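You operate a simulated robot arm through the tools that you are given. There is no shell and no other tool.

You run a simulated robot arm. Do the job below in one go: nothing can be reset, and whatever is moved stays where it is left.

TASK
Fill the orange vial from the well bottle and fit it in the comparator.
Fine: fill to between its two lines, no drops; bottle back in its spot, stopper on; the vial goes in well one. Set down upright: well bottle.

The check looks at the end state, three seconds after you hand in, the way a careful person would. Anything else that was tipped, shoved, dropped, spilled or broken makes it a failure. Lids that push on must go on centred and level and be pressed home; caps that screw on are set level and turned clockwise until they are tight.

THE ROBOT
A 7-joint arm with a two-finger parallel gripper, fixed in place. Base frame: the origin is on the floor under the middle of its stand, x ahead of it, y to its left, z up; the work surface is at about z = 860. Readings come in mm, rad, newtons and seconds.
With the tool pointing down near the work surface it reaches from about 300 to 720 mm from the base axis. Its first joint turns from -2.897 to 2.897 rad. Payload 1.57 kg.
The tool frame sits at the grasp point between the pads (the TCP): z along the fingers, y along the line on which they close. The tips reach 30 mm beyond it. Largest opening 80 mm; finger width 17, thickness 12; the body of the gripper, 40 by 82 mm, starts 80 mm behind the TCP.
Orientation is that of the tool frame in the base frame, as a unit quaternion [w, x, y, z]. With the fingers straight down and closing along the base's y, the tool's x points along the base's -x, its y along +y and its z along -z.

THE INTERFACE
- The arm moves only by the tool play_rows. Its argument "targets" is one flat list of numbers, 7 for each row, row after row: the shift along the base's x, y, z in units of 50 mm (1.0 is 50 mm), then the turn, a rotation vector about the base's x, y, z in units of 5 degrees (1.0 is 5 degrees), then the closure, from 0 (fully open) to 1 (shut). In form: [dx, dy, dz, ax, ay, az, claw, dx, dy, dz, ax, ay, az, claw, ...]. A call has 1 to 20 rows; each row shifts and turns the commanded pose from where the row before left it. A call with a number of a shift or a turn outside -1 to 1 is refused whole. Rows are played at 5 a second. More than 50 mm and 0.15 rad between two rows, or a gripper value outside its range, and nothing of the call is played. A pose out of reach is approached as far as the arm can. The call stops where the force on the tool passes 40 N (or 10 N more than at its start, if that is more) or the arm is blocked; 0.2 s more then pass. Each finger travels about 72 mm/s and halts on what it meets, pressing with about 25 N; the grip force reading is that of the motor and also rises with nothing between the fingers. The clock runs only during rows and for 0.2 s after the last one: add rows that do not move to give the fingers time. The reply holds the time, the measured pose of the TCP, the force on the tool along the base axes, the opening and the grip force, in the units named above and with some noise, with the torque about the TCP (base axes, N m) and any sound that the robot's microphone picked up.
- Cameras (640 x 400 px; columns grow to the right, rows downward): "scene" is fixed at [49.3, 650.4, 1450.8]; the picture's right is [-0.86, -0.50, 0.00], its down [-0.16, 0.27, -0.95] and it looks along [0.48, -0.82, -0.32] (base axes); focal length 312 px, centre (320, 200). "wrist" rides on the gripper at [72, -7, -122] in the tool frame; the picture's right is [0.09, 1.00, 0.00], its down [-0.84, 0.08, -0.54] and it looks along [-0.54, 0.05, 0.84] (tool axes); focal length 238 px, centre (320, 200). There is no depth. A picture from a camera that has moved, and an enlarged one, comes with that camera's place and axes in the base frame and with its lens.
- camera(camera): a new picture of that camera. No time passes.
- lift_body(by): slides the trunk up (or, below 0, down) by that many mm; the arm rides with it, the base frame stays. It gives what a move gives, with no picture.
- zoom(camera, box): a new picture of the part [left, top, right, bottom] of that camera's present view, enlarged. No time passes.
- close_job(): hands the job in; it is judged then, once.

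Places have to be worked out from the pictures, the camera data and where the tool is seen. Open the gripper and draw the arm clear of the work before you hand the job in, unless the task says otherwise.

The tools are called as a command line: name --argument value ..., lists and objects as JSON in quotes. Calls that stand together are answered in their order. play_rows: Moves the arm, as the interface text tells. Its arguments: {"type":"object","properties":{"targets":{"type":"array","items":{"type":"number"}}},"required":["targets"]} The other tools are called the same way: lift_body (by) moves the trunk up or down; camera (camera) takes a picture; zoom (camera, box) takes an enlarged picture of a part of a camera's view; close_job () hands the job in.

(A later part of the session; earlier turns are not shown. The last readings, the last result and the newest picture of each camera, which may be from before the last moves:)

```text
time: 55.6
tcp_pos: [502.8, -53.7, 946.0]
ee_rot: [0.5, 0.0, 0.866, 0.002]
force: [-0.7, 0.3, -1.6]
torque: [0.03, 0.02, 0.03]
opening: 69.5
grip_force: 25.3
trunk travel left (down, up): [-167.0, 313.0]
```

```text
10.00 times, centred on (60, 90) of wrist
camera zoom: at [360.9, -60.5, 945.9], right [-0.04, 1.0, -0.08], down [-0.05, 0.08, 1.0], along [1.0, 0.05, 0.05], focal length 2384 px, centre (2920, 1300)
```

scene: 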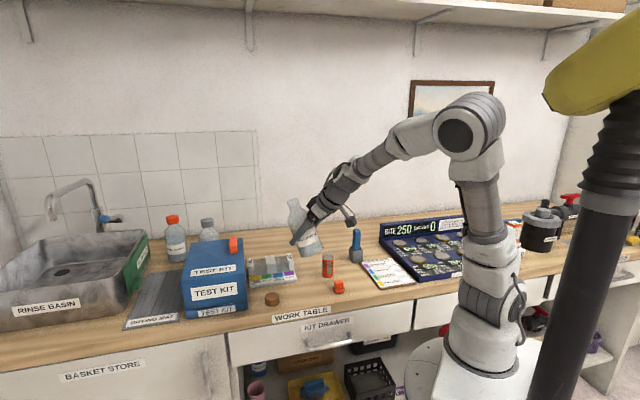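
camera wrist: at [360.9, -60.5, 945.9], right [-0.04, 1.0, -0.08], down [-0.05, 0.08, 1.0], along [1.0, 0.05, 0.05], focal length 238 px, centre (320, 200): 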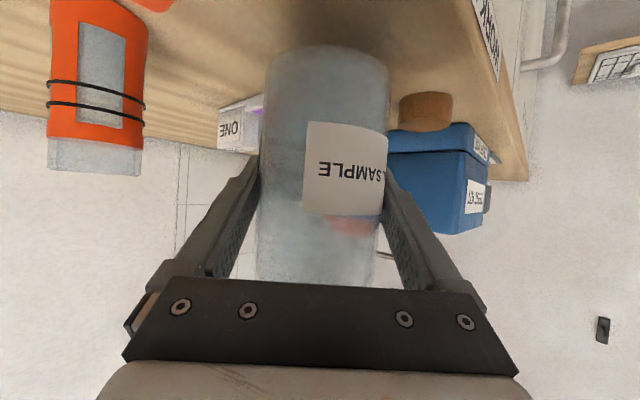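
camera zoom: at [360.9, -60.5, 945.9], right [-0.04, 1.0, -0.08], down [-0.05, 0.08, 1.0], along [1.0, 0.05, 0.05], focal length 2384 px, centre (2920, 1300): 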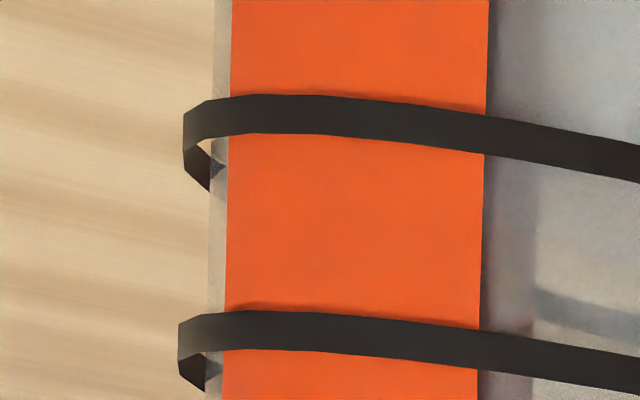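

The water's far edge lies about 3 mm below the centre of the lower line, so the level is about 41 mm and roughly 8 mm (≈6.5 ml) more is wanted. I retrace the path to the pouring position for one more small pour.

lift_body --by 78

play_rows --targets '[0, 0, 0, 0, 0.68, 0, 1, 0, 0, 0, 0, 0.68, 0, 1, 0.007, 0.007, 0.1, 0, 0.7, 0, 1, 0.007, 0.007, 0.1, 0, 0.7, 0, 1, 0.007, 0.007, 0.1, 0, 0.7, 0, 1, 0.007, 0.007, 0.1, 0, 0.7, 0, 1, 0.007, 0.007, 0.1, 0, 0.7, 0, 1, 0.007, 0.007, 0.1, 0, 0.7, 0, 1, 0.007, 0.007, 0.1, 0, 0.7, 0, 1, 0.007, 0.007, 0.1, 0, 0.7, 0, 1, 0, 0, 0, 0, 0, 0, 1]'

```text
time: 56.7
tcp_pos: [504.2, -55.5, 1024.8]
ee_rot: [0.499, 0.001, 0.867, 0.0]
force: [0.1, -0.6, -2.0]
torque: [-0.01, 0.0, 0.03]
opening: 69.2
grip_force: 25.1
trunk travel left (down, up): [-245.0, 235.0]
```

```text
time: 59.1
tcp_pos: [506.0, -52.0, 1064.7]
ee_rot: [0.218, 0.002, 0.976, -0.001]
force: [-0.3, -1.3, -1.8]
torque: [0.0, 0.04, -0.01]
opening: 69.3
grip_force: 25.4
trunk travel left (down, up): [-245.0, 235.0]
```

The pose is as expected. I return over the vial along the same path.

play_rows --targets '[-0.195, -0.2133, -0.06, 0, 0.7, 0, 1, -0.195, -0.2133, -0.06, 0, 0.7, 0, 1, -0.195, -0.2133, -0.06, 0, 0.7, 0, 1, -0.195, -0.2133, -0.06, 0, 0.7, 0, 1, -0.195, -0.2133, -0.06, 0, 0.7, 0, 1, -0.195, -0.2133, -0.06, 0, 0.7, 0, 1, -0.195, -0.2133, -0.06, 0, 0.7, 0, 1, -0.195, -0.2133, -0.06, 0, 0.7, 0, 1, -0.195, -0.2133, -0.06, 0, 0.7, 0, 1, -0.195, -0.2133, -0.06, 0, 0.7, 0, 1, -0.195, -0.2133, -0.06, 0, 0.7, 0, 1, -0.195, -0.2133, -0.06, 0, 0.7, 0, 1, 0, 0, -0.3, 0, 0, 0, 1, 0, 0, 0, 0, 0, 0, 1]'

play_rows --targets '[0, 0, 0, 0, 0, 0, 1]'

zoom --camera "scene" --box '[300, 220, 380, 280]'

```text
time: 62.1
tcp_pos: [387.9, -180.6, 1013.5]
ee_rot: [-0.147, 0.0, 0.989, -0.001]
force: [0.0, 0.7, -0.9]
torque: [0.02, -0.01, 0.04]
opening: 69.3
grip_force: 25.1
trunk travel left (down, up): [-245.0, 235.0]
```

```text
time: 62.5
tcp_pos: [388.1, -179.7, 1013.0]
ee_rot: [-0.146, 0.001, 0.989, -0.001]
force: [0.2, -0.1, -0.8]
torque: [-0.01, 0.02, 0.03]
opening: 69.2
grip_force: 24.5
trunk travel left (down, up): [-245.0, 235.0]
```

```text
6.67 times, centred on (340, 250) of scene
camera zoom: at [49.3, 650.4, 1450.8], right [-0.86, -0.5, 0.0], down [-0.16, 0.27, -0.95], along [0.48, -0.82, -0.32], focal length 2077 px, centre (187, -133)
```

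zoom: 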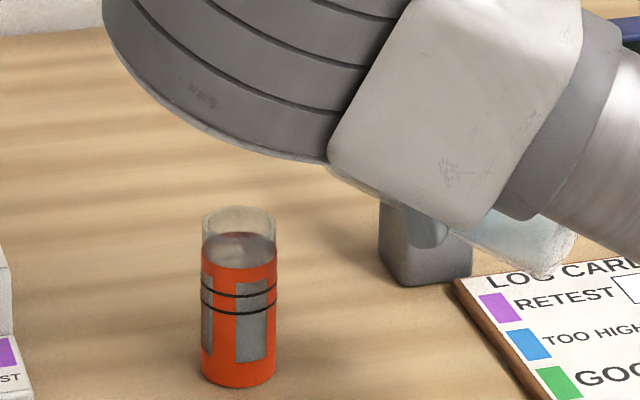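

The pose matches the previous pours. Now the final small pour: about half a degree beyond the last one with the same hold.

play_rows --targets '[0, 0, -0.3, 0, 0, 0, 1, 0, 0, -0.3, 0, 0, 0, 1, 0, 0, -0.3, 0, 0, 0, 1, 0, 0, -0.3, 0, 0, 0, 1, 0, 0, 0.088, 0, 0.484, 0, 1, 0, 0, 0.088, 0, 0.484, 0, 1, 0, 0, 0.088, 0, 0.484, 0, 1, 0, 0, 0.088, 0, 0.484, 0, 1, 0, 0, 0.088, 0, 0.484, 0, 1, 0, 0, 0, 0, 0, 0, 1, 0, 0, 0, 0, 0, 0, 1, 0, 0, 0, 0, 0, 0, 1, 0, 0, 0, 0, 0, 0, 1, 0, 0, 0, 0, 0, 0, 1]'

play_rows --targets '[0, 0, -0.11, 0, -0.605, 0, 1, 0, 0, -0.11, 0, -0.605, 0, 1, 0, 0, -0.11, 0, -0.605, 0, 1, 0, 0, -0.11, 0, -0.605, 0, 1, 0, 0, 0.3, 0, 0, 0, 1, 0, 0, 0.3, 0, 0, 0, 1, 0, 0, 0.3, 0, 0, 0, 1, 0, 0, 0.3, 0, 0, 0, 1]'

zoom --camera "scene" --box '[324, 254, 340, 266]'

zoom --camera "scene" --box '[300, 220, 380, 280]'

```text
time: 65.5
tcp_pos: [388.2, -180.9, 975.8]
ee_rot: [-0.249, 0.001, 0.968, -0.001]
force: [0.4, 0.0, -1.7]
torque: [0.02, 0.01, 0.04]
opening: 69.4
grip_force: 25.3
trunk travel left (down, up): [-245.0, 235.0]
```

```text
time: 67.3
tcp_pos: [389.3, -180.8, 1012.7]
ee_rot: [-0.147, 0.001, 0.989, -0.001]
force: [-0.5, 0.3, -2.1]
torque: [0.02, -0.01, -0.01]
opening: 69.4
grip_force: 24.7
trunk travel left (down, up): [-245.0, 235.0]
```

```text
16.00 times, centred on (332, 260) of scene
camera zoom: at [49.3, 650.4, 1450.8], right [-0.86, -0.5, 0.0], down [-0.16, 0.27, -0.95], along [0.48, -0.82, -0.32], focal length 4986 px, centre (128, -760)
```

zoom: 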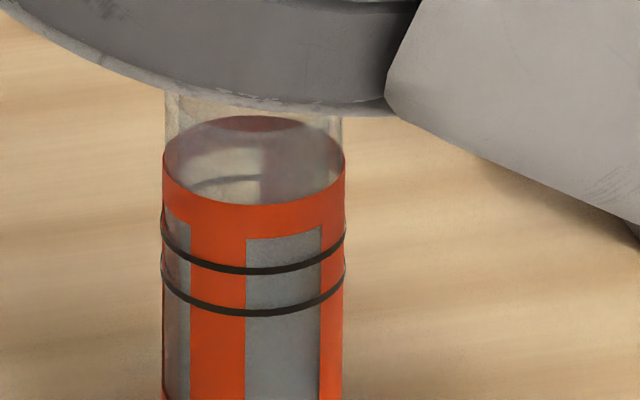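

```text
6.67 times, centred on (340, 250) of scene
camera zoom: at [49.3, 650.4, 1450.8], right [-0.86, -0.5, 0.0], down [-0.16, 0.27, -0.95], along [0.48, -0.82, -0.32], focal length 2077 px, centre (187, -133)
```

zoom: 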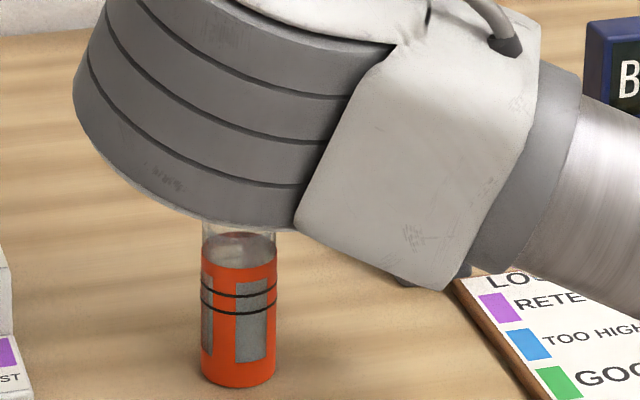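

The level looks just about right. I carry the bottle back upright over its spot for the accurate side reading.

play_rows --targets '[0, 0, 0.3, 0, 0, 0, 1, 0.195, 0.2133, 0.06, 0, -0.7, 0, 1, 0.195, 0.2133, 0.06, 0, -0.7, 0, 1, 0.195, 0.2133, 0.06, 0, -0.7, 0, 1, 0.195, 0.2133, 0.06, 0, -0.7, 0, 1, 0.195, 0.2133, 0.06, 0, -0.7, 0, 1, 0.195, 0.2133, 0.06, 0, -0.7, 0, 1, 0.195, 0.2133, 0.06, 0, -0.7, 0, 1, 0.195, 0.2133, 0.06, 0, -0.7, 0, 1, 0.195, 0.2133, 0.06, 0, -0.7, 0, 1, 0.195, 0.2133, 0.06, 0, -0.7, 0, 1, 0.195, 0.2133, 0.06, 0, -0.7, 0, 1, 0.195, 0.2133, 0.06, 0, -0.7, 0, 1, 0, 0, 0, 0, 0, 0, 1]'

play_rows --targets '[-0.007, -0.007, -0.1, 0, -0.7, 0, 1, -0.007, -0.007, -0.1, 0, -0.7, 0, 1, -0.007, -0.007, -0.1, 0, -0.7, 0, 1, -0.007, -0.007, -0.1, 0, -0.7, 0, 1, -0.007, -0.007, -0.1, 0, -0.7, 0, 1, -0.007, -0.007, -0.1, 0, -0.7, 0, 1, -0.007, -0.007, -0.1, 0, -0.7, 0, 1, -0.007, -0.007, -0.1, 0, -0.7, 0, 1, 0, 0, 0, 0, -0.68, 0, 1, 0, 0, 0, 0, -0.68, 0, 1, 0, 0, 0, 0, 0, 0, 1]'

```text
time: 70.3
tcp_pos: [505.5, -51.8, 1063.6]
ee_rot: [0.218, 0.001, 0.976, 0.0]
force: [-0.7, -0.6, -2.5]
torque: [0.01, -0.03, 0.0]
opening: 69.5
grip_force: 24.9
trunk travel left (down, up): [-245.0, 235.0]
```

```text
time: 72.7
tcp_pos: [503.5, -55.1, 1024.4]
ee_rot: [0.5, 0.0, 0.866, 0.001]
force: [0.4, 0.1, -1.5]
torque: [-0.02, 0.0, -0.03]
opening: 69.5
grip_force: 25.0
trunk travel left (down, up): [-245.0, 235.0]
```

The bottle is upright again at its hover pose. I lower the trunk 78 mm and read the vial from the side.

lift_body --by -78

zoom --camera "wrist" --box '[30, 30, 170, 190]'

zoom --camera "wrist" --box '[80, 75, 136, 125]'

zoom --camera "wrist" --box '[104, 84, 136, 108]'

```text
time: 73.9
tcp_pos: [503.7, -53.7, 946.1]
ee_rot: [0.499, 0.001, 0.867, 0.0]
force: [0.5, -0.3, -1.3]
torque: [0.05, 0.01, 0.0]
opening: 69.2
grip_force: 25.2
trunk travel left (down, up): [-167.0, 313.0]
```

```text
2.50 times, centred on (100, 110) of wrist
camera zoom: at [361.0, -60.2, 946.1], right [-0.04, 1.0, -0.08], down [-0.05, 0.08, 1.0], along [1.0, 0.05, 0.05], focal length 596 px, centre (870, 425)
```

zoom: 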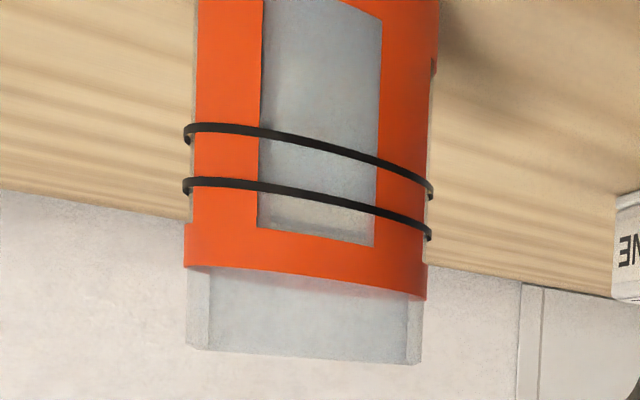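

```text
8.00 times, centred on (108, 100) of wrist
camera zoom: at [361.0, -60.2, 946.1], right [-0.04, 1.0, -0.08], down [-0.05, 0.08, 1.0], along [1.0, 0.05, 0.05], focal length 1907 px, centre (2016, 1000)
```

zoom: 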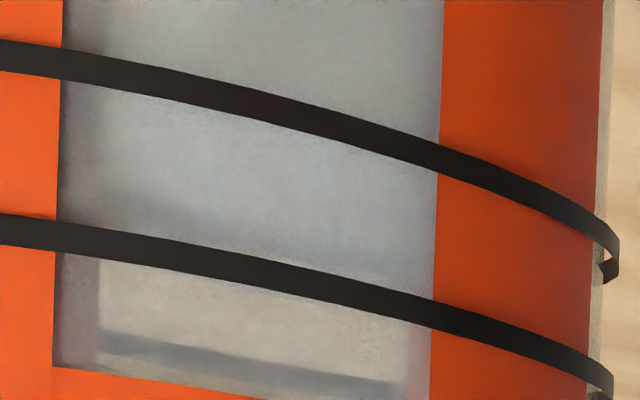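

```text
16.00 times, centred on (120, 96) of wrist
camera zoom: at [361.0, -60.2, 946.1], right [-0.04, 1.0, -0.08], down [-0.05, 0.08, 1.0], along [1.0, 0.05, 0.05], focal length 3814 px, centre (3520, 1864)
```

zoom: 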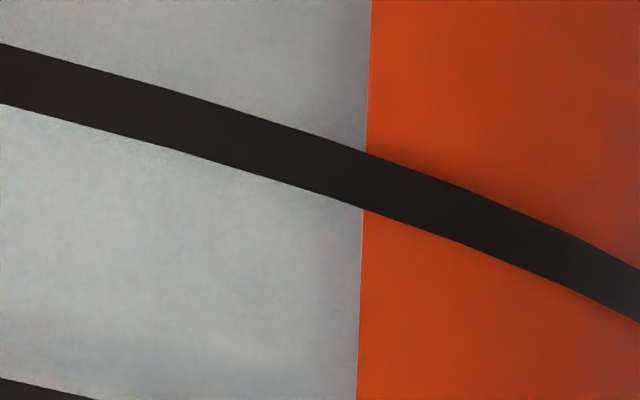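

The far lower line is now under the tint, and the tint ends near the front upper line. I enlarge to locate the far edge relative to the far upper line.

zoom --camera "wrist" --box '[84, 100, 116, 124]'

zoom --camera "wrist" --box '[104, 104, 136, 128]'

```text
16.00 times, centred on (100, 112) of wrist
camera zoom: at [361.0, -60.2, 946.1], right [-0.04, 1.0, -0.08], down [-0.05, 0.08, 1.0], along [1.0, 0.05, 0.05], focal length 3814 px, centre (3840, 1608)
```

zoom: 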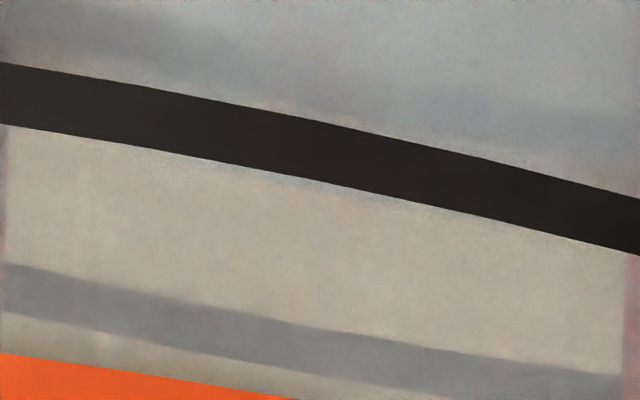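

```text
16.00 times, centred on (120, 116) of wrist
camera zoom: at [361.0, -60.2, 946.1], right [-0.04, 1.0, -0.08], down [-0.05, 0.08, 1.0], along [1.0, 0.05, 0.05], focal length 3814 px, centre (3520, 1544)
```

zoom: 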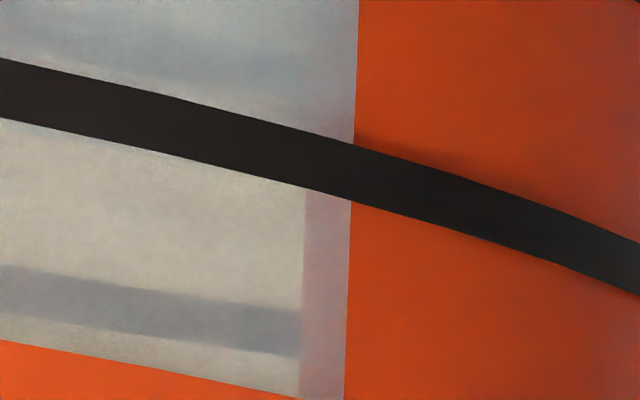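

The far edge is hidden behind the front line from this height. I lower the bottle a further 18 mm, almost to its spot, for a flatter view of the surface.

lift_body --by -18

zoom --camera "wrist" --box '[30, 90, 150, 190]'

zoom --camera "wrist" --box '[80, 104, 136, 150]'

zoom --camera "wrist" --box '[76, 118, 108, 142]'

```text
time: 74.5
tcp_pos: [503.4, -54.9, 927.5]
ee_rot: [0.499, 0.001, 0.866, 0.0]
force: [-0.2, -1.0, -1.5]
torque: [0.01, 0.01, -0.02]
opening: 69.0
grip_force: 25.3
trunk travel left (down, up): [-149.0, 331.0]
```

```text
4.00 times, centred on (90, 140) of wrist
camera zoom: at [361.0, -60.2, 928.0], right [-0.04, 1.0, -0.08], down [-0.05, 0.08, 1.0], along [1.0, 0.05, 0.05], focal length 953 px, centre (1240, 440)
```

zoom: 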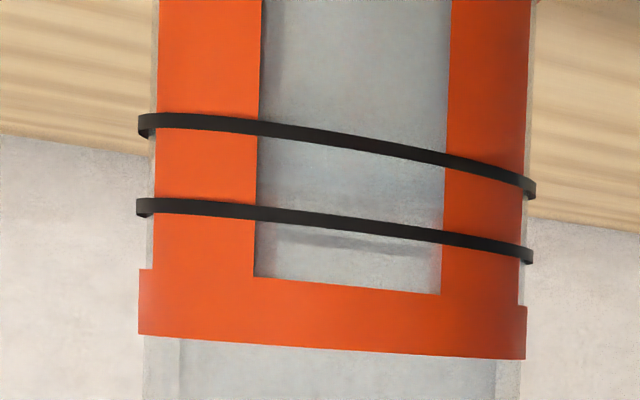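

```text
8.70 times, centred on (108, 127) of wrist
camera zoom: at [361.0, -60.2, 928.0], right [-0.04, 1.0, -0.08], down [-0.05, 0.08, 1.0], along [1.0, 0.05, 0.05], focal length 2073 px, centre (2164, 835)
```

zoom: 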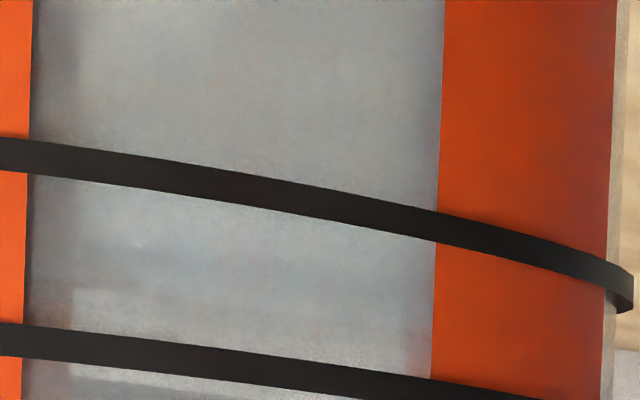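

```text
16.00 times, centred on (92, 130) of wrist
camera zoom: at [361.0, -60.2, 928.0], right [-0.04, 1.0, -0.08], down [-0.05, 0.08, 1.0], along [1.0, 0.05, 0.05], focal length 3814 px, centre (3968, 1320)
```

zoom: 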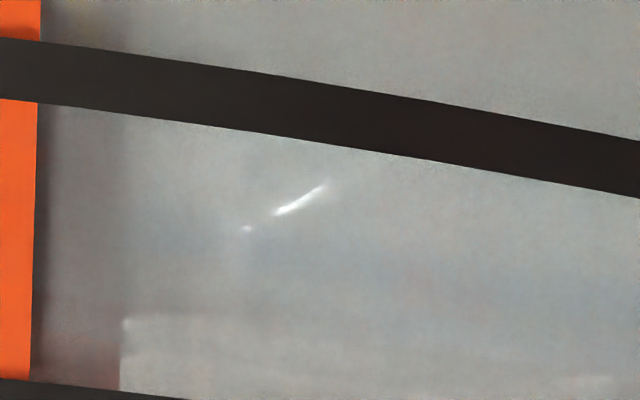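

From this flatter view the surface's far edge gives a level of about z=908.5–909.5, between the lines at ≈904.7 and ≈914.7. The fill is good, so I set the bottle down the last 2.7 mm on its spot.

lift_body --by -2.7

play_rows --targets '[0, 0, 0, 0, 0, 0, 1]'

camera --camera "wrist"

```text
time: 75.0
tcp_pos: [503.9, -54.3, 924.3]
ee_rot: [0.499, 0.002, 0.866, -0.001]
force: [0.0, 1.0, -0.4]
torque: [-0.05, 0.0, 0.01]
opening: 69.2
grip_force: 24.6
trunk travel left (down, up): [-146.0, 334.0]
```

```text
time: 75.4
tcp_pos: [503.3, -55.2, 925.5]
ee_rot: [0.499, 0.001, 0.867, 0.0]
force: [0.4, -0.2, -0.6]
torque: [-0.06, -0.02, 0.02]
opening: 69.6
grip_force: 25.4
trunk travel left (down, up): [-146.0, 334.0]
```

```text
taken
camera wrist: at [361.0, -60.2, 925.4], right [-0.04, 1.0, -0.08], down [-0.05, 0.08, 1.0], along [1.0, 0.05, 0.05], focal length 238 px, centre (320, 200)
```

wrist: 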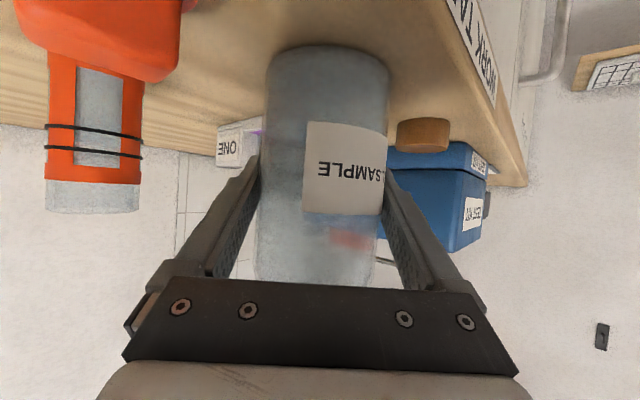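

The weight has transferred to the table (force near zero) and the view matches the original grasp. I open the fingers gently.

play_rows --targets '[0, 0, 0, 0, 0, 0, 0.1, 0, 0, 0, 0, 0, 0, 0.05, 0, 0, 0, 0, 0, 0, 0, 0, 0, 0, 0, 0, 0, 0]'

camera --camera "wrist"

zoom --camera "wrist" --box '[76, 118, 108, 142]'

```text
time: 76.4
tcp_pos: [502.4, -54.4, 925.5]
ee_rot: [0.499, 0.002, 0.867, -0.001]
force: [0.0, -0.3, -0.1]
torque: [-0.02, 0.0, 0.0]
opening: 79.8
grip_force: 0.1
trunk travel left (down, up): [-146.0, 334.0]
```

```text
taken
camera wrist: at [361.0, -60.2, 925.4], right [-0.04, 1.0, -0.08], down [-0.05, 0.08, 1.0], along [1.0, 0.05, 0.05], focal length 238 px, centre (320, 200)
```

wrist: 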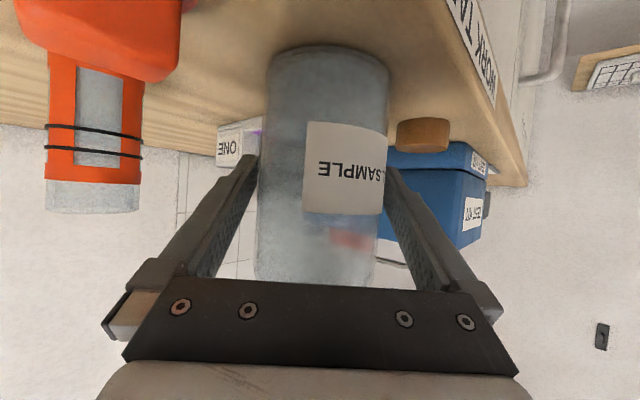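

```text
16.00 times, centred on (92, 130) of wrist
camera zoom: at [361.0, -60.2, 925.4], right [-0.04, 1.0, -0.08], down [-0.05, 0.08, 1.0], along [1.0, 0.05, 0.05], focal length 3814 px, centre (3968, 1320)
```

zoom: 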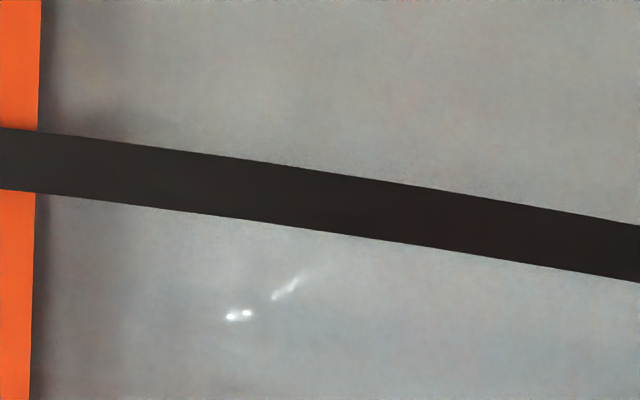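

The bottle stands free on its spot. Before leaving I lower the trunk 16 mm to read the vial's level nearly edge-on.

lift_body --by -16

zoom --camera "wrist" --box '[30, 110, 150, 210]'

zoom --camera "wrist" --box '[76, 138, 132, 182]'

```text
time: 77.1
tcp_pos: [502.5, -53.7, 910.9]
ee_rot: [0.499, 0.001, 0.866, 0.0]
force: [0.5, 0.6, -1.0]
torque: [-0.01, -0.02, -0.02]
opening: 80.1
grip_force: 0.0
trunk travel left (down, up): [-130.0, 350.0]
```

```text
4.00 times, centred on (90, 160) of wrist
camera zoom: at [361.0, -60.2, 909.3], right [-0.04, 1.0, -0.08], down [-0.05, 0.08, 1.0], along [1.0, 0.05, 0.05], focal length 953 px, centre (1240, 360)
```

zoom: 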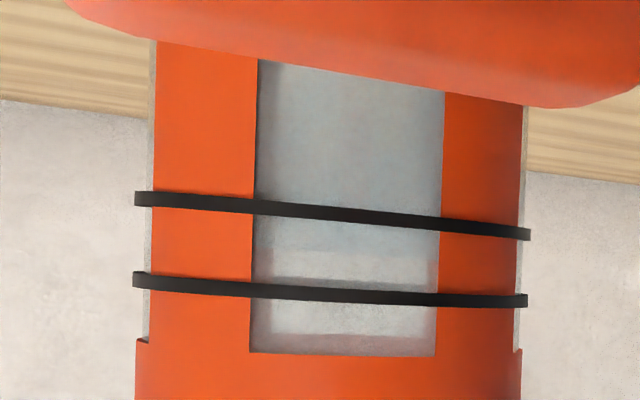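

```text
9.09 times, centred on (104, 160) of wrist
camera zoom: at [361.0, -60.2, 909.3], right [-0.04, 1.0, -0.08], down [-0.05, 0.08, 1.0], along [1.0, 0.05, 0.05], focal length 2167 px, centre (2284, 564)
```

zoom: 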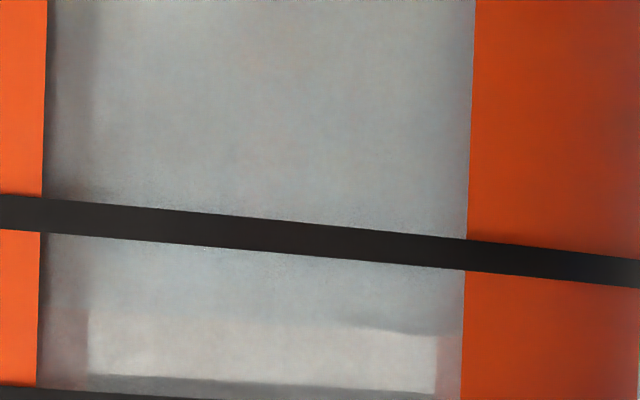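

Seen edge-on, the surface sits midway between the two lines. The fill is right, so I raise the open gripper straight off the bottle with the trunk.

lift_body --by 200

zoom --camera "scene" --box '[240, 190, 400, 310]'

```text
time: 79.2
tcp_pos: [503.2, -54.8, 1109.8]
ee_rot: [0.5, 0.001, 0.866, -0.001]
force: [-0.3, 0.2, 0.3]
torque: [0.02, 0.03, -0.01]
opening: 79.8
grip_force: 0.0
trunk travel left (down, up): [-330.0, 150.0]
```

```text
3.33 times, centred on (320, 250) of scene
camera zoom: at [49.3, 650.4, 1450.8], right [-0.86, -0.5, 0.0], down [-0.16, 0.27, -0.95], along [0.48, -0.82, -0.32], focal length 1039 px, centre (320, 33)
```

zoom: 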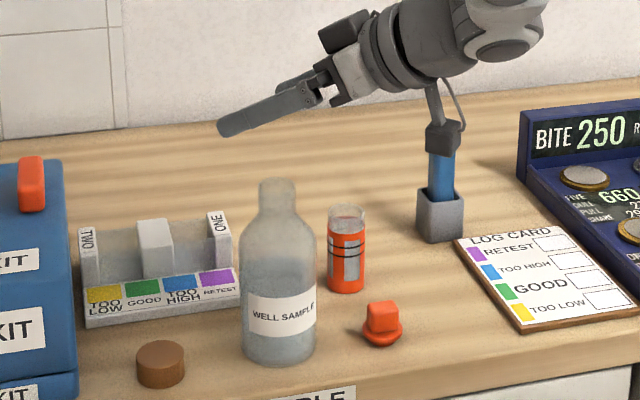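

The bottle is back exactly at its spot. I rotate the tool to vertical and move above the orange stopper.

play_rows --targets '[-0.133, -0.097, -0.08, 0, 1, 0, 0, -0.133, -0.097, -0.08, 0, 1, 0, 0, -0.133, -0.097, -0.08, 0, 1, 0, 0, -0.133, -0.097, -0.08, 0, 1, 0, 0, -0.133, -0.097, -0.08, 0, 1, 0, 0, -0.133, -0.097, -0.08, 0, 1, 0, 0, -0.133, -0.097, -0.08, 0, 1, 0, 0, -0.133, -0.097, -0.08, 0, 1, 0, 0, -0.133, -0.097, -0.08, 0, 1, 0, 0, -0.133, -0.097, -0.08, 0, 1, 0, 0, -0.133, -0.097, -0.08, 0, 1, 0, 0, -0.133, -0.097, -0.08, 0, 1, 0, 0, 0, 0, 0, 0, 0, 0, 0]'

camera --camera "wrist"

zoom --camera "wrist" --box '[250, 60, 410, 180]'

```text
time: 82.0
tcp_pos: [424.4, -111.9, 1060.9]
ee_rot: [-0.001, 0.0, 1.0, 0.0]
force: [-0.2, 0.1, 0.5]
torque: [-0.02, 0.01, 0.0]
opening: 80.1
grip_force: 0.1
trunk travel left (down, up): [-330.0, 150.0]
```

```text
taken
camera wrist: at [351.4, -118.3, 1184.4], right [-0.09, 1.0, 0.0], down [0.84, 0.08, 0.54], along [0.54, 0.05, -0.84], focal length 238 px, centre (320, 200)
```

wrist: 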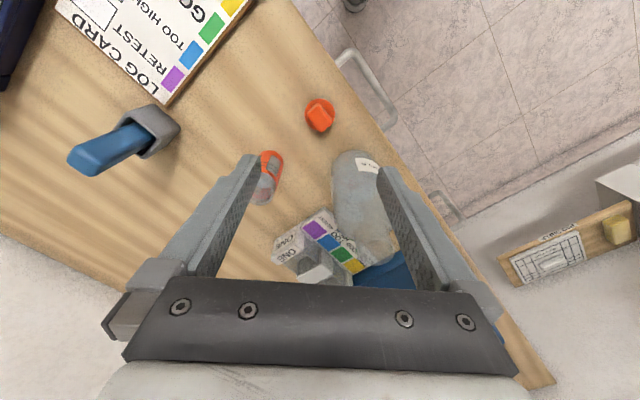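

```text
3.33 times, centred on (330, 120) of wrist
camera zoom: at [351.4, -118.3, 1184.4], right [-0.09, 1.0, 0.0], down [0.84, 0.08, 0.54], along [0.54, 0.05, -0.84], focal length 794 px, centre (287, 467)
```

zoom: 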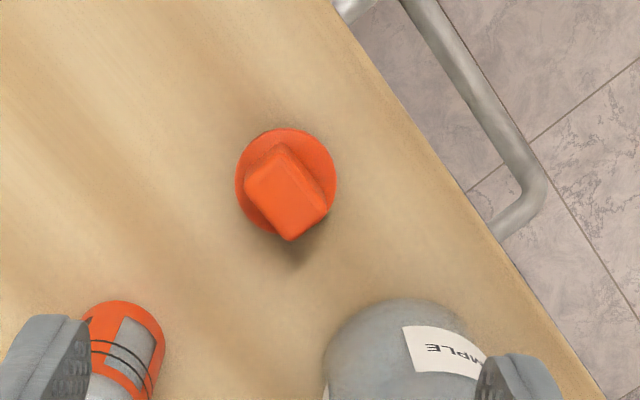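

The stopper is right below the tool. I zoom closer for the knob's orientation and centre.

zoom --camera "wrist" --box '[296, 92, 344, 136]'

zoom --camera "scene" --box '[326, 276, 350, 296]'

```text
9.09 times, centred on (320, 114) of wrist
camera zoom: at [351.4, -118.3, 1184.4], right [-0.09, 1.0, 0.0], down [0.84, 0.08, 0.54], along [0.54, 0.05, -0.84], focal length 2167 px, centre (320, 982)
```

zoom: 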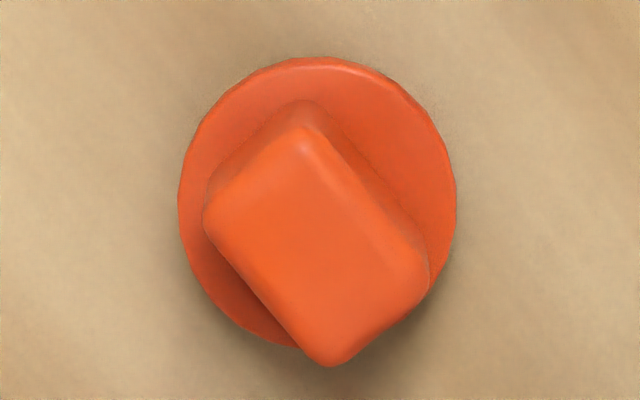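

```text
16.00 times, centred on (338, 286) of scene
camera zoom: at [49.3, 650.4, 1450.8], right [-0.86, -0.5, 0.0], down [-0.16, 0.27, -0.95], along [0.48, -0.82, -0.32], focal length 4986 px, centre (32, -1176)
```

zoom: 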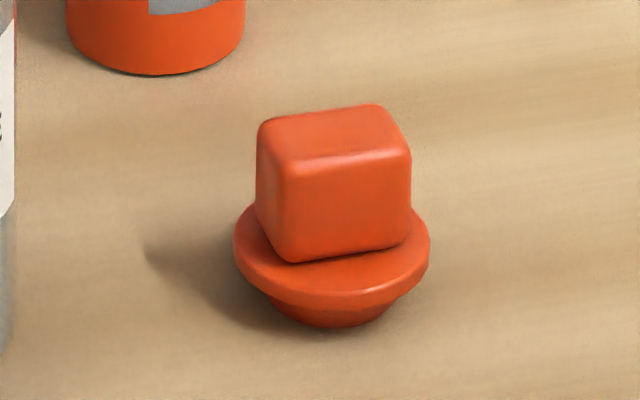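

The knob is about 16×24 mm with its narrow axis at about −44°/136°, so a 46° yaw lets the fingers close across it; its centre is near (422.2, -112.4) with top at about 897. I yaw and descend partway.

play_rows --targets '[-0.003, 0.001, -0.1, 0, 0, 0.92, 0, -0.003, 0.001, -0.1, 0, 0, 0.92, 0, -0.003, 0.001, -0.1, 0, 0, 0.92, 0, -0.003, 0.001, -0.1, 0, 0, 0.92, 0, -0.003, 0.001, -0.1, 0, 0, 0.92, 0, -0.003, 0.001, -0.1, 0, 0, 0.92, 0, -0.003, 0.001, -0.1, 0, 0, 0.92, 0, -0.003, 0.001, -0.1, 0, 0, 0.92, 0, -0.003, 0.001, -0.1, 0, 0, 0.92, 0, -0.003, 0.001, -0.1, 0, 0, 0.92, 0, 0, 0, 0, 0, 0, 0, 0]'

camera --camera "wrist"

zoom --camera "wrist" --box '[280, 70, 360, 150]'

```text
time: 84.4
tcp_pos: [421.5, -112.6, 1011.4]
ee_rot: [-0.001, -0.39, 0.921, -0.001]
force: [-0.2, -0.2, -0.6]
torque: [-0.01, -0.02, -0.01]
opening: 79.9
grip_force: 0.1
trunk travel left (down, up): [-330.0, 150.0]
```

```text
taken
camera wrist: at [375.6, -167.6, 1134.7], right [-0.78, 0.63, 0.0], down [0.53, 0.66, 0.54], along [0.34, 0.42, -0.84], focal length 238 px, centre (320, 200)
```

wrist: 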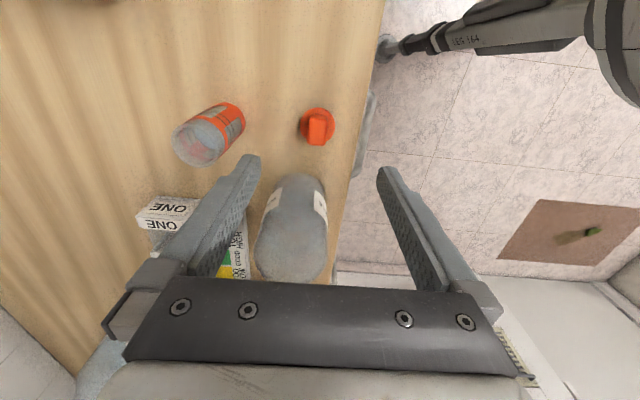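

```text
5.00 times, centred on (320, 110) of wrist
camera zoom: at [375.6, -167.6, 1134.7], right [-0.78, 0.63, 0.0], down [0.53, 0.66, 0.54], along [0.34, 0.42, -0.84], focal length 1192 px, centre (320, 650)
```

zoom: 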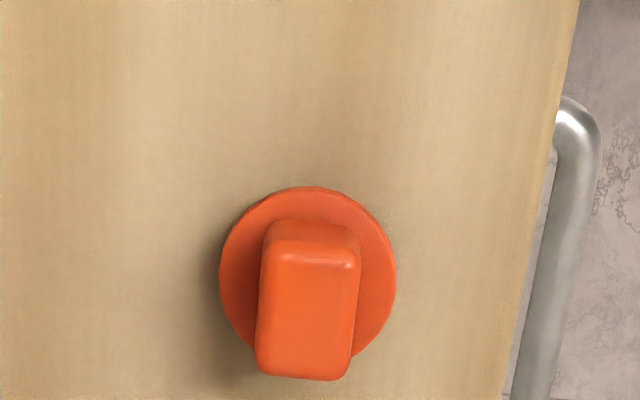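

Knob and fingers are aligned within about a degree; a 1.3 mm shift centres it. I apply the shift and descend so the fingertips end about 3 mm above the flange.

play_rows --targets '[0.014, -0.024, -0.5, 0, 0, 0, 0, 0, 0, -0.5, 0, 0, 0, 0, 0, 0, -0.4, 0, 0, 0, 0, 0, 0, -0.3, 0, 0, 0, 0, 0, 0, -0.2, 0, 0, 0, 0, 0, 0, 0, 0, 0, 0, 0]'

camera --camera "wrist"

zoom --camera "scene" --box '[296, 240, 376, 300]'

```text
time: 85.8
tcp_pos: [422.1, -112.3, 915.5]
ee_rot: [-0.001, -0.39, 0.921, -0.001]
force: [0.3, -0.8, 0.2]
torque: [0.01, 0.02, 0.04]
opening: 80.2
grip_force: 0.0
trunk travel left (down, up): [-330.0, 150.0]
```

```text
taken
camera wrist: at [376.5, -169.1, 1039.0], right [-0.78, 0.63, 0.0], down [0.53, 0.66, 0.54], along [0.34, 0.42, -0.84], focal length 238 px, centre (320, 200)
```

wrist: 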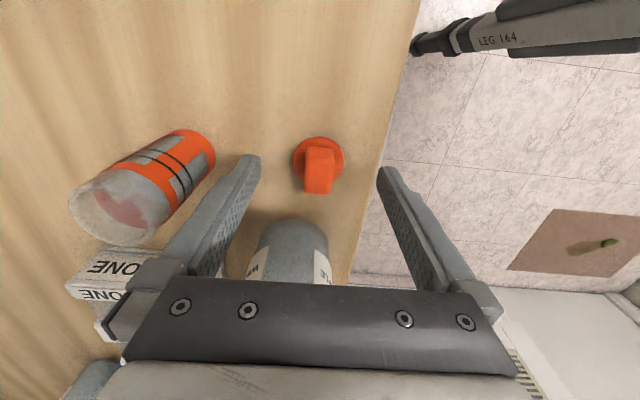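

```text
6.67 times, centred on (336, 270) of scene
camera zoom: at [49.3, 650.4, 1450.8], right [-0.86, -0.5, 0.0], down [-0.16, 0.27, -0.95], along [0.48, -0.82, -0.32], focal length 2077 px, centre (213, -267)
```

zoom: 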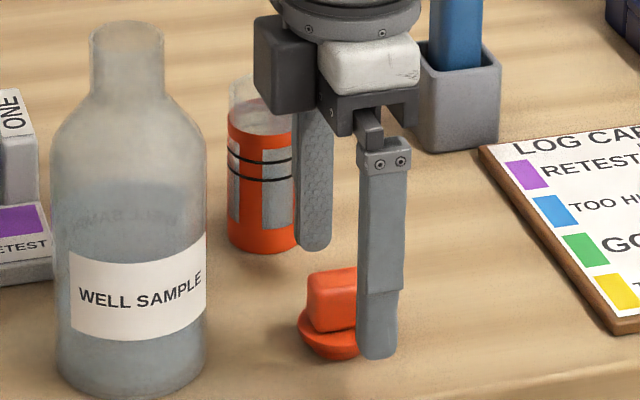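

The fingers straddle the knob. I go down another 6.5 mm and close on the knob.

play_rows --targets '[0, 0, -0.13, 0, 0, 0, 0, 0, 0, 0, 0, 0, 0, 0.5, 0, 0, 0, 0, 0, 0, 0.7, 0, 0, 0, 0, 0, 0, 1, 0, 0, 0, 0, 0, 0, 1, 0, 0, 0, 0, 0, 0, 1]'

camera --camera "wrist"

zoom --camera "scene" --box '[306, 260, 366, 300]'

```text
time: 87.2
tcp_pos: [421.1, -114.2, 909.6]
ee_rot: [0.0, -0.39, 0.921, 0.0]
force: [0.6, -0.3, 0.0]
torque: [-0.01, -0.03, -0.01]
opening: 18.5
grip_force: 24.8
trunk travel left (down, up): [-330.0, 150.0]
```

```text
taken
camera wrist: at [377.0, -169.3, 1032.8], right [-0.78, 0.63, 0.0], down [0.53, 0.66, 0.54], along [0.34, 0.42, -0.84], focal length 238 px, centre (320, 200)
```

wrist: 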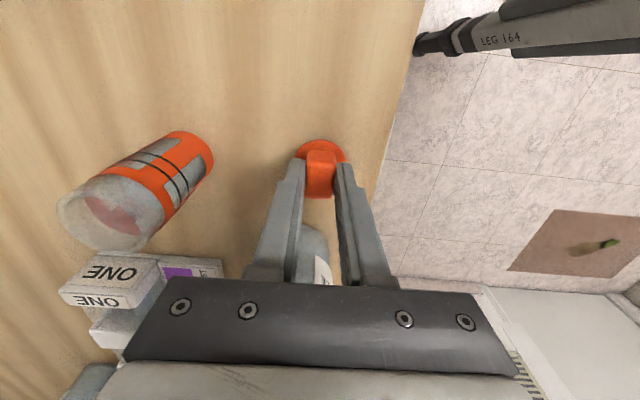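

```text
10.00 times, centred on (336, 280) of scene
camera zoom: at [49.3, 650.4, 1450.8], right [-0.86, -0.5, 0.0], down [-0.16, 0.27, -0.95], along [0.48, -0.82, -0.32], focal length 3116 px, centre (160, -600)
```

zoom: 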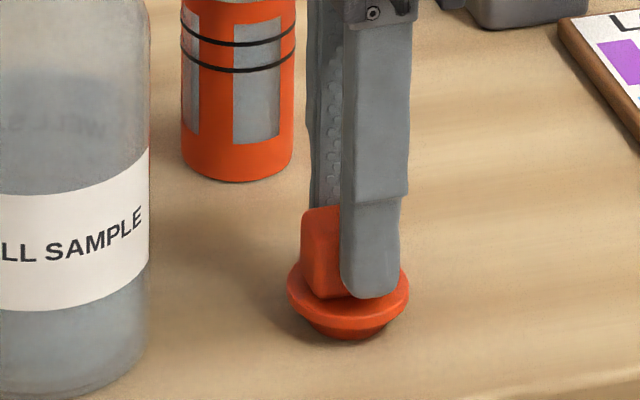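

The knob is gripped (18.5 mm). I check in the wrist view how the stopper sits relative to the fingers before lifting.

zoom --camera "wrist" --box '[280, 130, 360, 210]'

```text
5.00 times, centred on (320, 170) of wrist
camera zoom: at [377.0, -169.3, 1032.8], right [-0.78, 0.63, 0.0], down [0.53, 0.66, 0.54], along [0.34, 0.42, -0.84], focal length 1192 px, centre (320, 350)
```

zoom: 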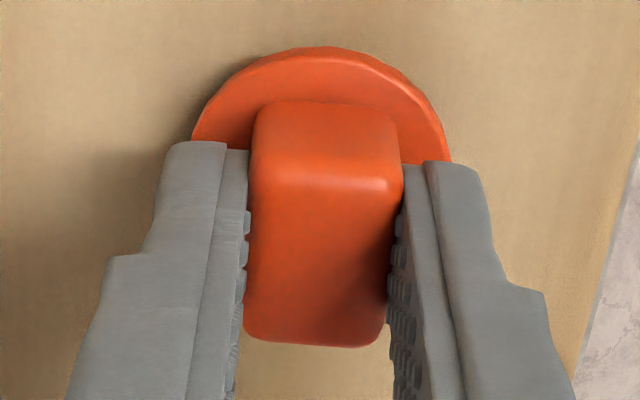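

The stopper is held straight, centred within about 1.5 mm. I lift it high and carry it over the vial, high enough to see the whole vial rim past the flange.

play_rows --targets '[0, 0, 0.2, 0, 0, 0, 1, 0, 0, 0.6, 0, 0, 0, 1, 0, 0, 0.7, 0, 0, 0, 1, 0, 0, 0.7, 0, 0, 0, 1, 0, 0, 0.7, 0, 0, 0, 1, 0, 0, 0.7, 0, 0, 0, 1, 0.378, -0.338, 0, 0, 0, 0, 1, 0.378, -0.338, 0, 0, 0, 0, 1, 0.378, -0.338, 0, 0, 0, 0, 1, 0.378, -0.338, 0, 0, 0, 0, 1, 0, 0, 0, 0, 0, 0, 1, 0, 0, 0, 0, 0, 0, 1]'

camera --camera "wrist"

zoom --camera "wrist" --box '[270, 90, 370, 210]'

```text
time: 89.8
tcp_pos: [499.1, -180.9, 1089.7]
ee_rot: [-0.001, -0.39, 0.921, -0.001]
force: [0.6, -0.6, 0.0]
torque: [0.02, 0.01, -0.01]
opening: 18.3
grip_force: 24.9
trunk travel left (down, up): [-330.0, 150.0]
```

```text
taken
camera wrist: at [453.4, -236.1, 1212.8], right [-0.78, 0.63, 0.0], down [0.53, 0.66, 0.54], along [0.34, 0.42, -0.84], focal length 238 px, centre (320, 200)
```

wrist: 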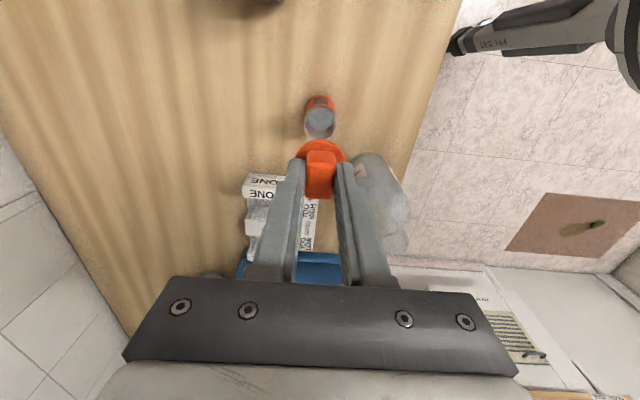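

```text
3.33 times, centred on (320, 150) of wrist
camera zoom: at [453.4, -236.1, 1212.8], right [-0.78, 0.63, 0.0], down [0.53, 0.66, 0.54], along [0.34, 0.42, -0.84], focal length 794 px, centre (320, 367)
```

zoom: 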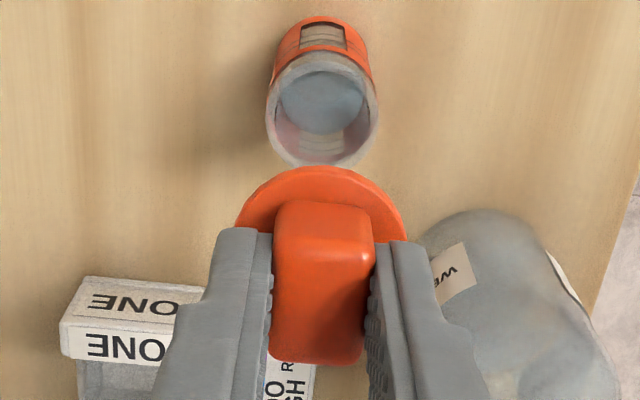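

The vial rim is fully visible next to the stopper. I zoom for an exact rim and flange measurement.

zoom --camera "wrist" --box '[296, 90, 344, 146]'

zoom --camera "wrist" --box '[288, 130, 352, 170]'

```text
7.14 times, centred on (320, 118) of wrist
camera zoom: at [453.4, -236.1, 1212.8], right [-0.78, 0.63, 0.0], down [0.53, 0.66, 0.54], along [0.34, 0.42, -0.84], focal length 1702 px, centre (320, 786)
```

zoom: 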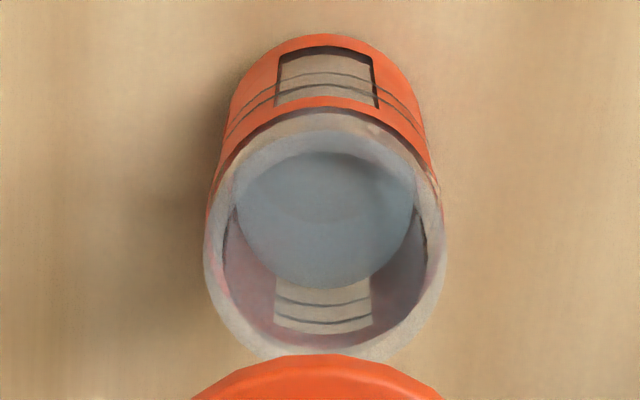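

```text
10.00 times, centred on (320, 150) of wrist
camera zoom: at [453.4, -236.1, 1212.8], right [-0.78, 0.63, 0.0], down [0.53, 0.66, 0.54], along [0.34, 0.42, -0.84], focal length 2384 px, centre (320, 700)
```

zoom: 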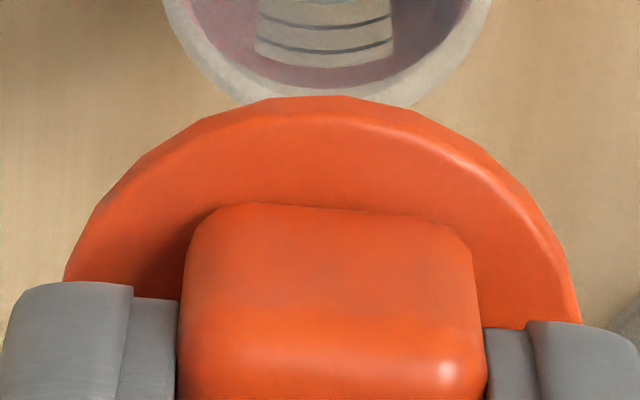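

Stopper and vial axes agree within about half a millimetre. I lower until the plug is about 10 mm above the rim and check from the scene camera.

play_rows --targets '[-0.008, 0.002, -0.4, 0, 0, 0, 1, 0, 0, -0.5, 0, 0, 0, 1, 0, 0, -0.5, 0, 0, 0, 1, 0, 0, -0.3, 0, 0, 0, 1, 0, 0, 0, 0, 0, 0, 1]'

zoom --camera "scene" --box '[316, 236, 348, 264]'

zoom --camera "wrist" --box '[270, 90, 370, 210]'

```text
time: 91.0
tcp_pos: [499.2, -180.9, 1004.4]
ee_rot: [-0.001, -0.39, 0.921, 0.0]
force: [0.3, 1.0, 0.4]
torque: [-0.01, -0.01, 0.02]
opening: 18.6
grip_force: 25.3
trunk travel left (down, up): [-330.0, 150.0]
```

```text
14.29 times, centred on (332, 250) of scene
camera zoom: at [49.3, 650.4, 1450.8], right [-0.86, -0.5, 0.0], down [-0.16, 0.27, -0.95], along [0.48, -0.82, -0.32], focal length 4452 px, centre (149, -514)
```

zoom: 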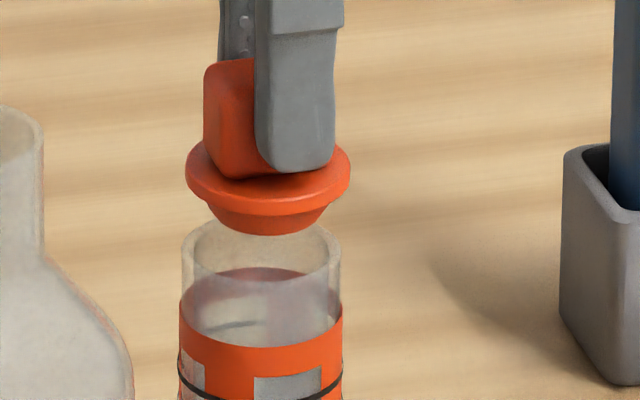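

```text
3.33 times, centred on (320, 150) of wrist
camera zoom: at [452.0, -236.2, 1127.7], right [-0.78, 0.63, 0.0], down [0.53, 0.66, 0.54], along [0.34, 0.42, -0.84], focal length 794 px, centre (320, 367)
```

zoom: 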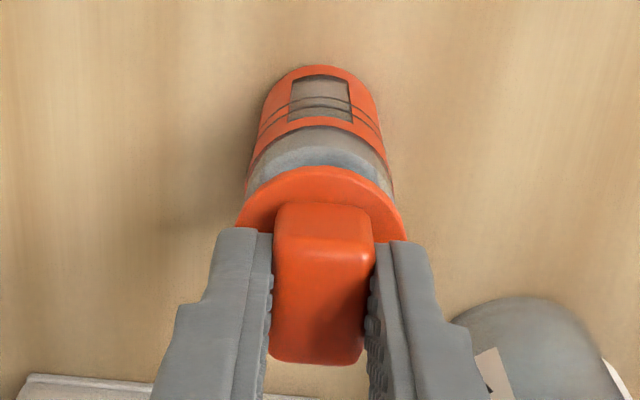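

In the scene view the stopper sits about 1.4 mm right of the vial axis (the arm drifted about 1 mm). I correct by about 1.2 mm and lower 8 mm more, then compare again.

play_rows --targets '[0.024, 0.008, 0, 0, 0, 0, 1, 0, 0, -0.1, 0, 0, 0, 1, 0, 0, -0.06, 0, 0, 0, 1, 0, 0, 0, 0, 0, 0, 1]'

zoom --camera "scene" --box '[316, 236, 348, 264]'

zoom --camera "wrist" --box '[280, 110, 360, 170]'

```text
time: 92.0
tcp_pos: [500.1, -182.0, 995.9]
ee_rot: [0.0, -0.39, 0.921, -0.001]
force: [0.2, 0.1, 0.1]
torque: [0.02, -0.01, -0.01]
opening: 18.1
grip_force: 25.4
trunk travel left (down, up): [-330.0, 150.0]
```

```text
14.29 times, centred on (332, 250) of scene
camera zoom: at [49.3, 650.4, 1450.8], right [-0.86, -0.5, 0.0], down [-0.16, 0.27, -0.95], along [0.48, -0.82, -0.32], focal length 4452 px, centre (149, -514)
```

zoom: 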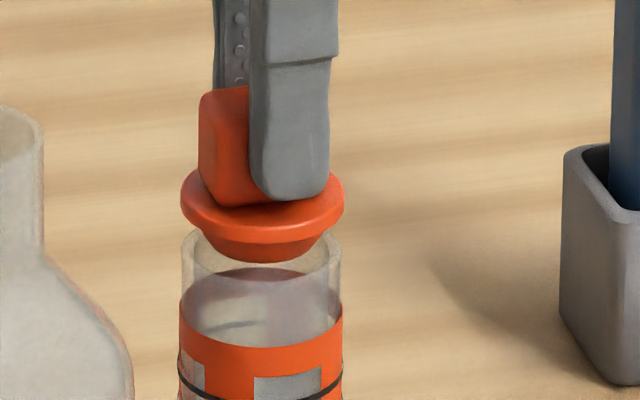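

```text
6.67 times, centred on (320, 140) of wrist
camera zoom: at [453.4, -236.4, 1119.9], right [-0.78, 0.63, 0.0], down [0.53, 0.66, 0.54], along [0.34, 0.42, -0.84], focal length 1589 px, centre (320, 600)
```

zoom: 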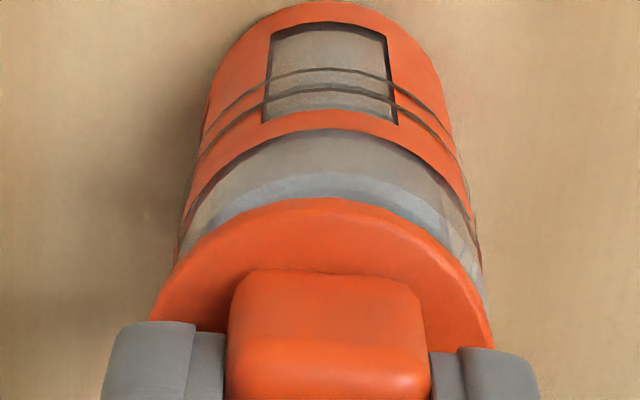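

The stopper is now aligned within about 0.5 mm in both views with the plug at rim height. I lower in 2 mm steps while watching the force.

play_rows --targets '[-0.004, 0.005, -0.04, 0, 0, 0, 1, 0, 0, -0.04, 0, 0, 0, 1, 0, 0, -0.04, 0, 0, 0, 1]'

zoom --camera "scene" --box '[316, 236, 348, 264]'

```text
time: 92.8
tcp_pos: [498.5, -179.5, 990.4]
ee_rot: [0.0, -0.39, 0.921, 0.0]
force: [0.4, -0.3, 0.3]
torque: [0.0, 0.02, 0.0]
opening: 18.4
grip_force: 25.2
trunk travel left (down, up): [-330.0, 150.0]
```

```text
14.29 times, centred on (332, 250) of scene
camera zoom: at [49.3, 650.4, 1450.8], right [-0.86, -0.5, 0.0], down [-0.16, 0.27, -0.95], along [0.48, -0.82, -0.32], focal length 4452 px, centre (149, -514)
```

zoom: 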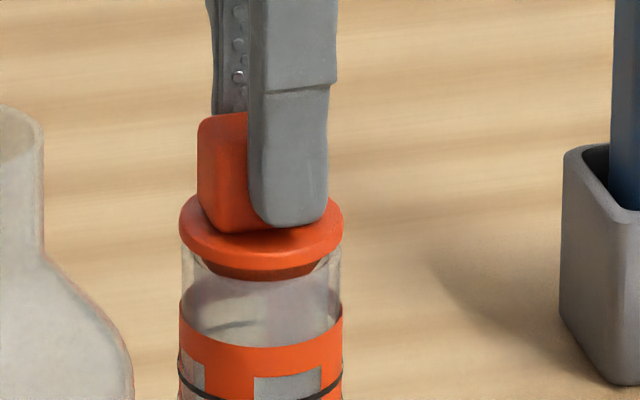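

The plug is entering cleanly. I continue downward in 2 mm then 1 mm steps.

play_rows --targets '[0, 0, -0.04, 0, 0, 0, 1, 0, 0, -0.04, 0, 0, 0, 1]'

play_rows --targets '[0, 0, -0.02, 0, 0, 0, 1, 0, 0, -0.02, 0, 0, 0, 1]'

zoom --camera "scene" --box '[316, 240, 348, 268]'

```text
time: 93.4
tcp_pos: [499.0, -179.3, 986.9]
ee_rot: [0.0, -0.391, 0.92, 0.0]
force: [-0.5, 0.2, 0.7]
torque: [0.02, -0.01, 0.02]
opening: 18.6
grip_force: 24.5
trunk travel left (down, up): [-330.0, 150.0]
```

```text
time: 94.0
tcp_pos: [499.6, -179.7, 985.2]
ee_rot: [0.001, -0.39, 0.921, 0.0]
force: [-1.3, 1.6, 5.1]
torque: [0.08, 0.06, -0.03]
opening: 18.4
grip_force: 25.4
trunk travel left (down, up): [-330.0, 150.0]
heard: snap
```

```text
14.29 times, centred on (332, 254) of scene
camera zoom: at [49.3, 650.4, 1450.8], right [-0.86, -0.5, 0.0], down [-0.16, 0.27, -0.95], along [0.48, -0.82, -0.32], focal length 4452 px, centre (149, -571)
```

zoom: 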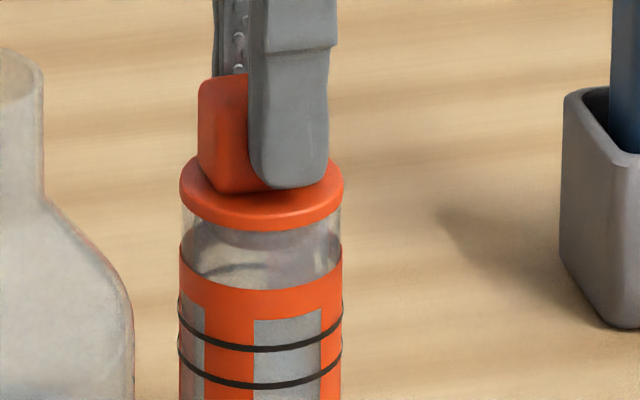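

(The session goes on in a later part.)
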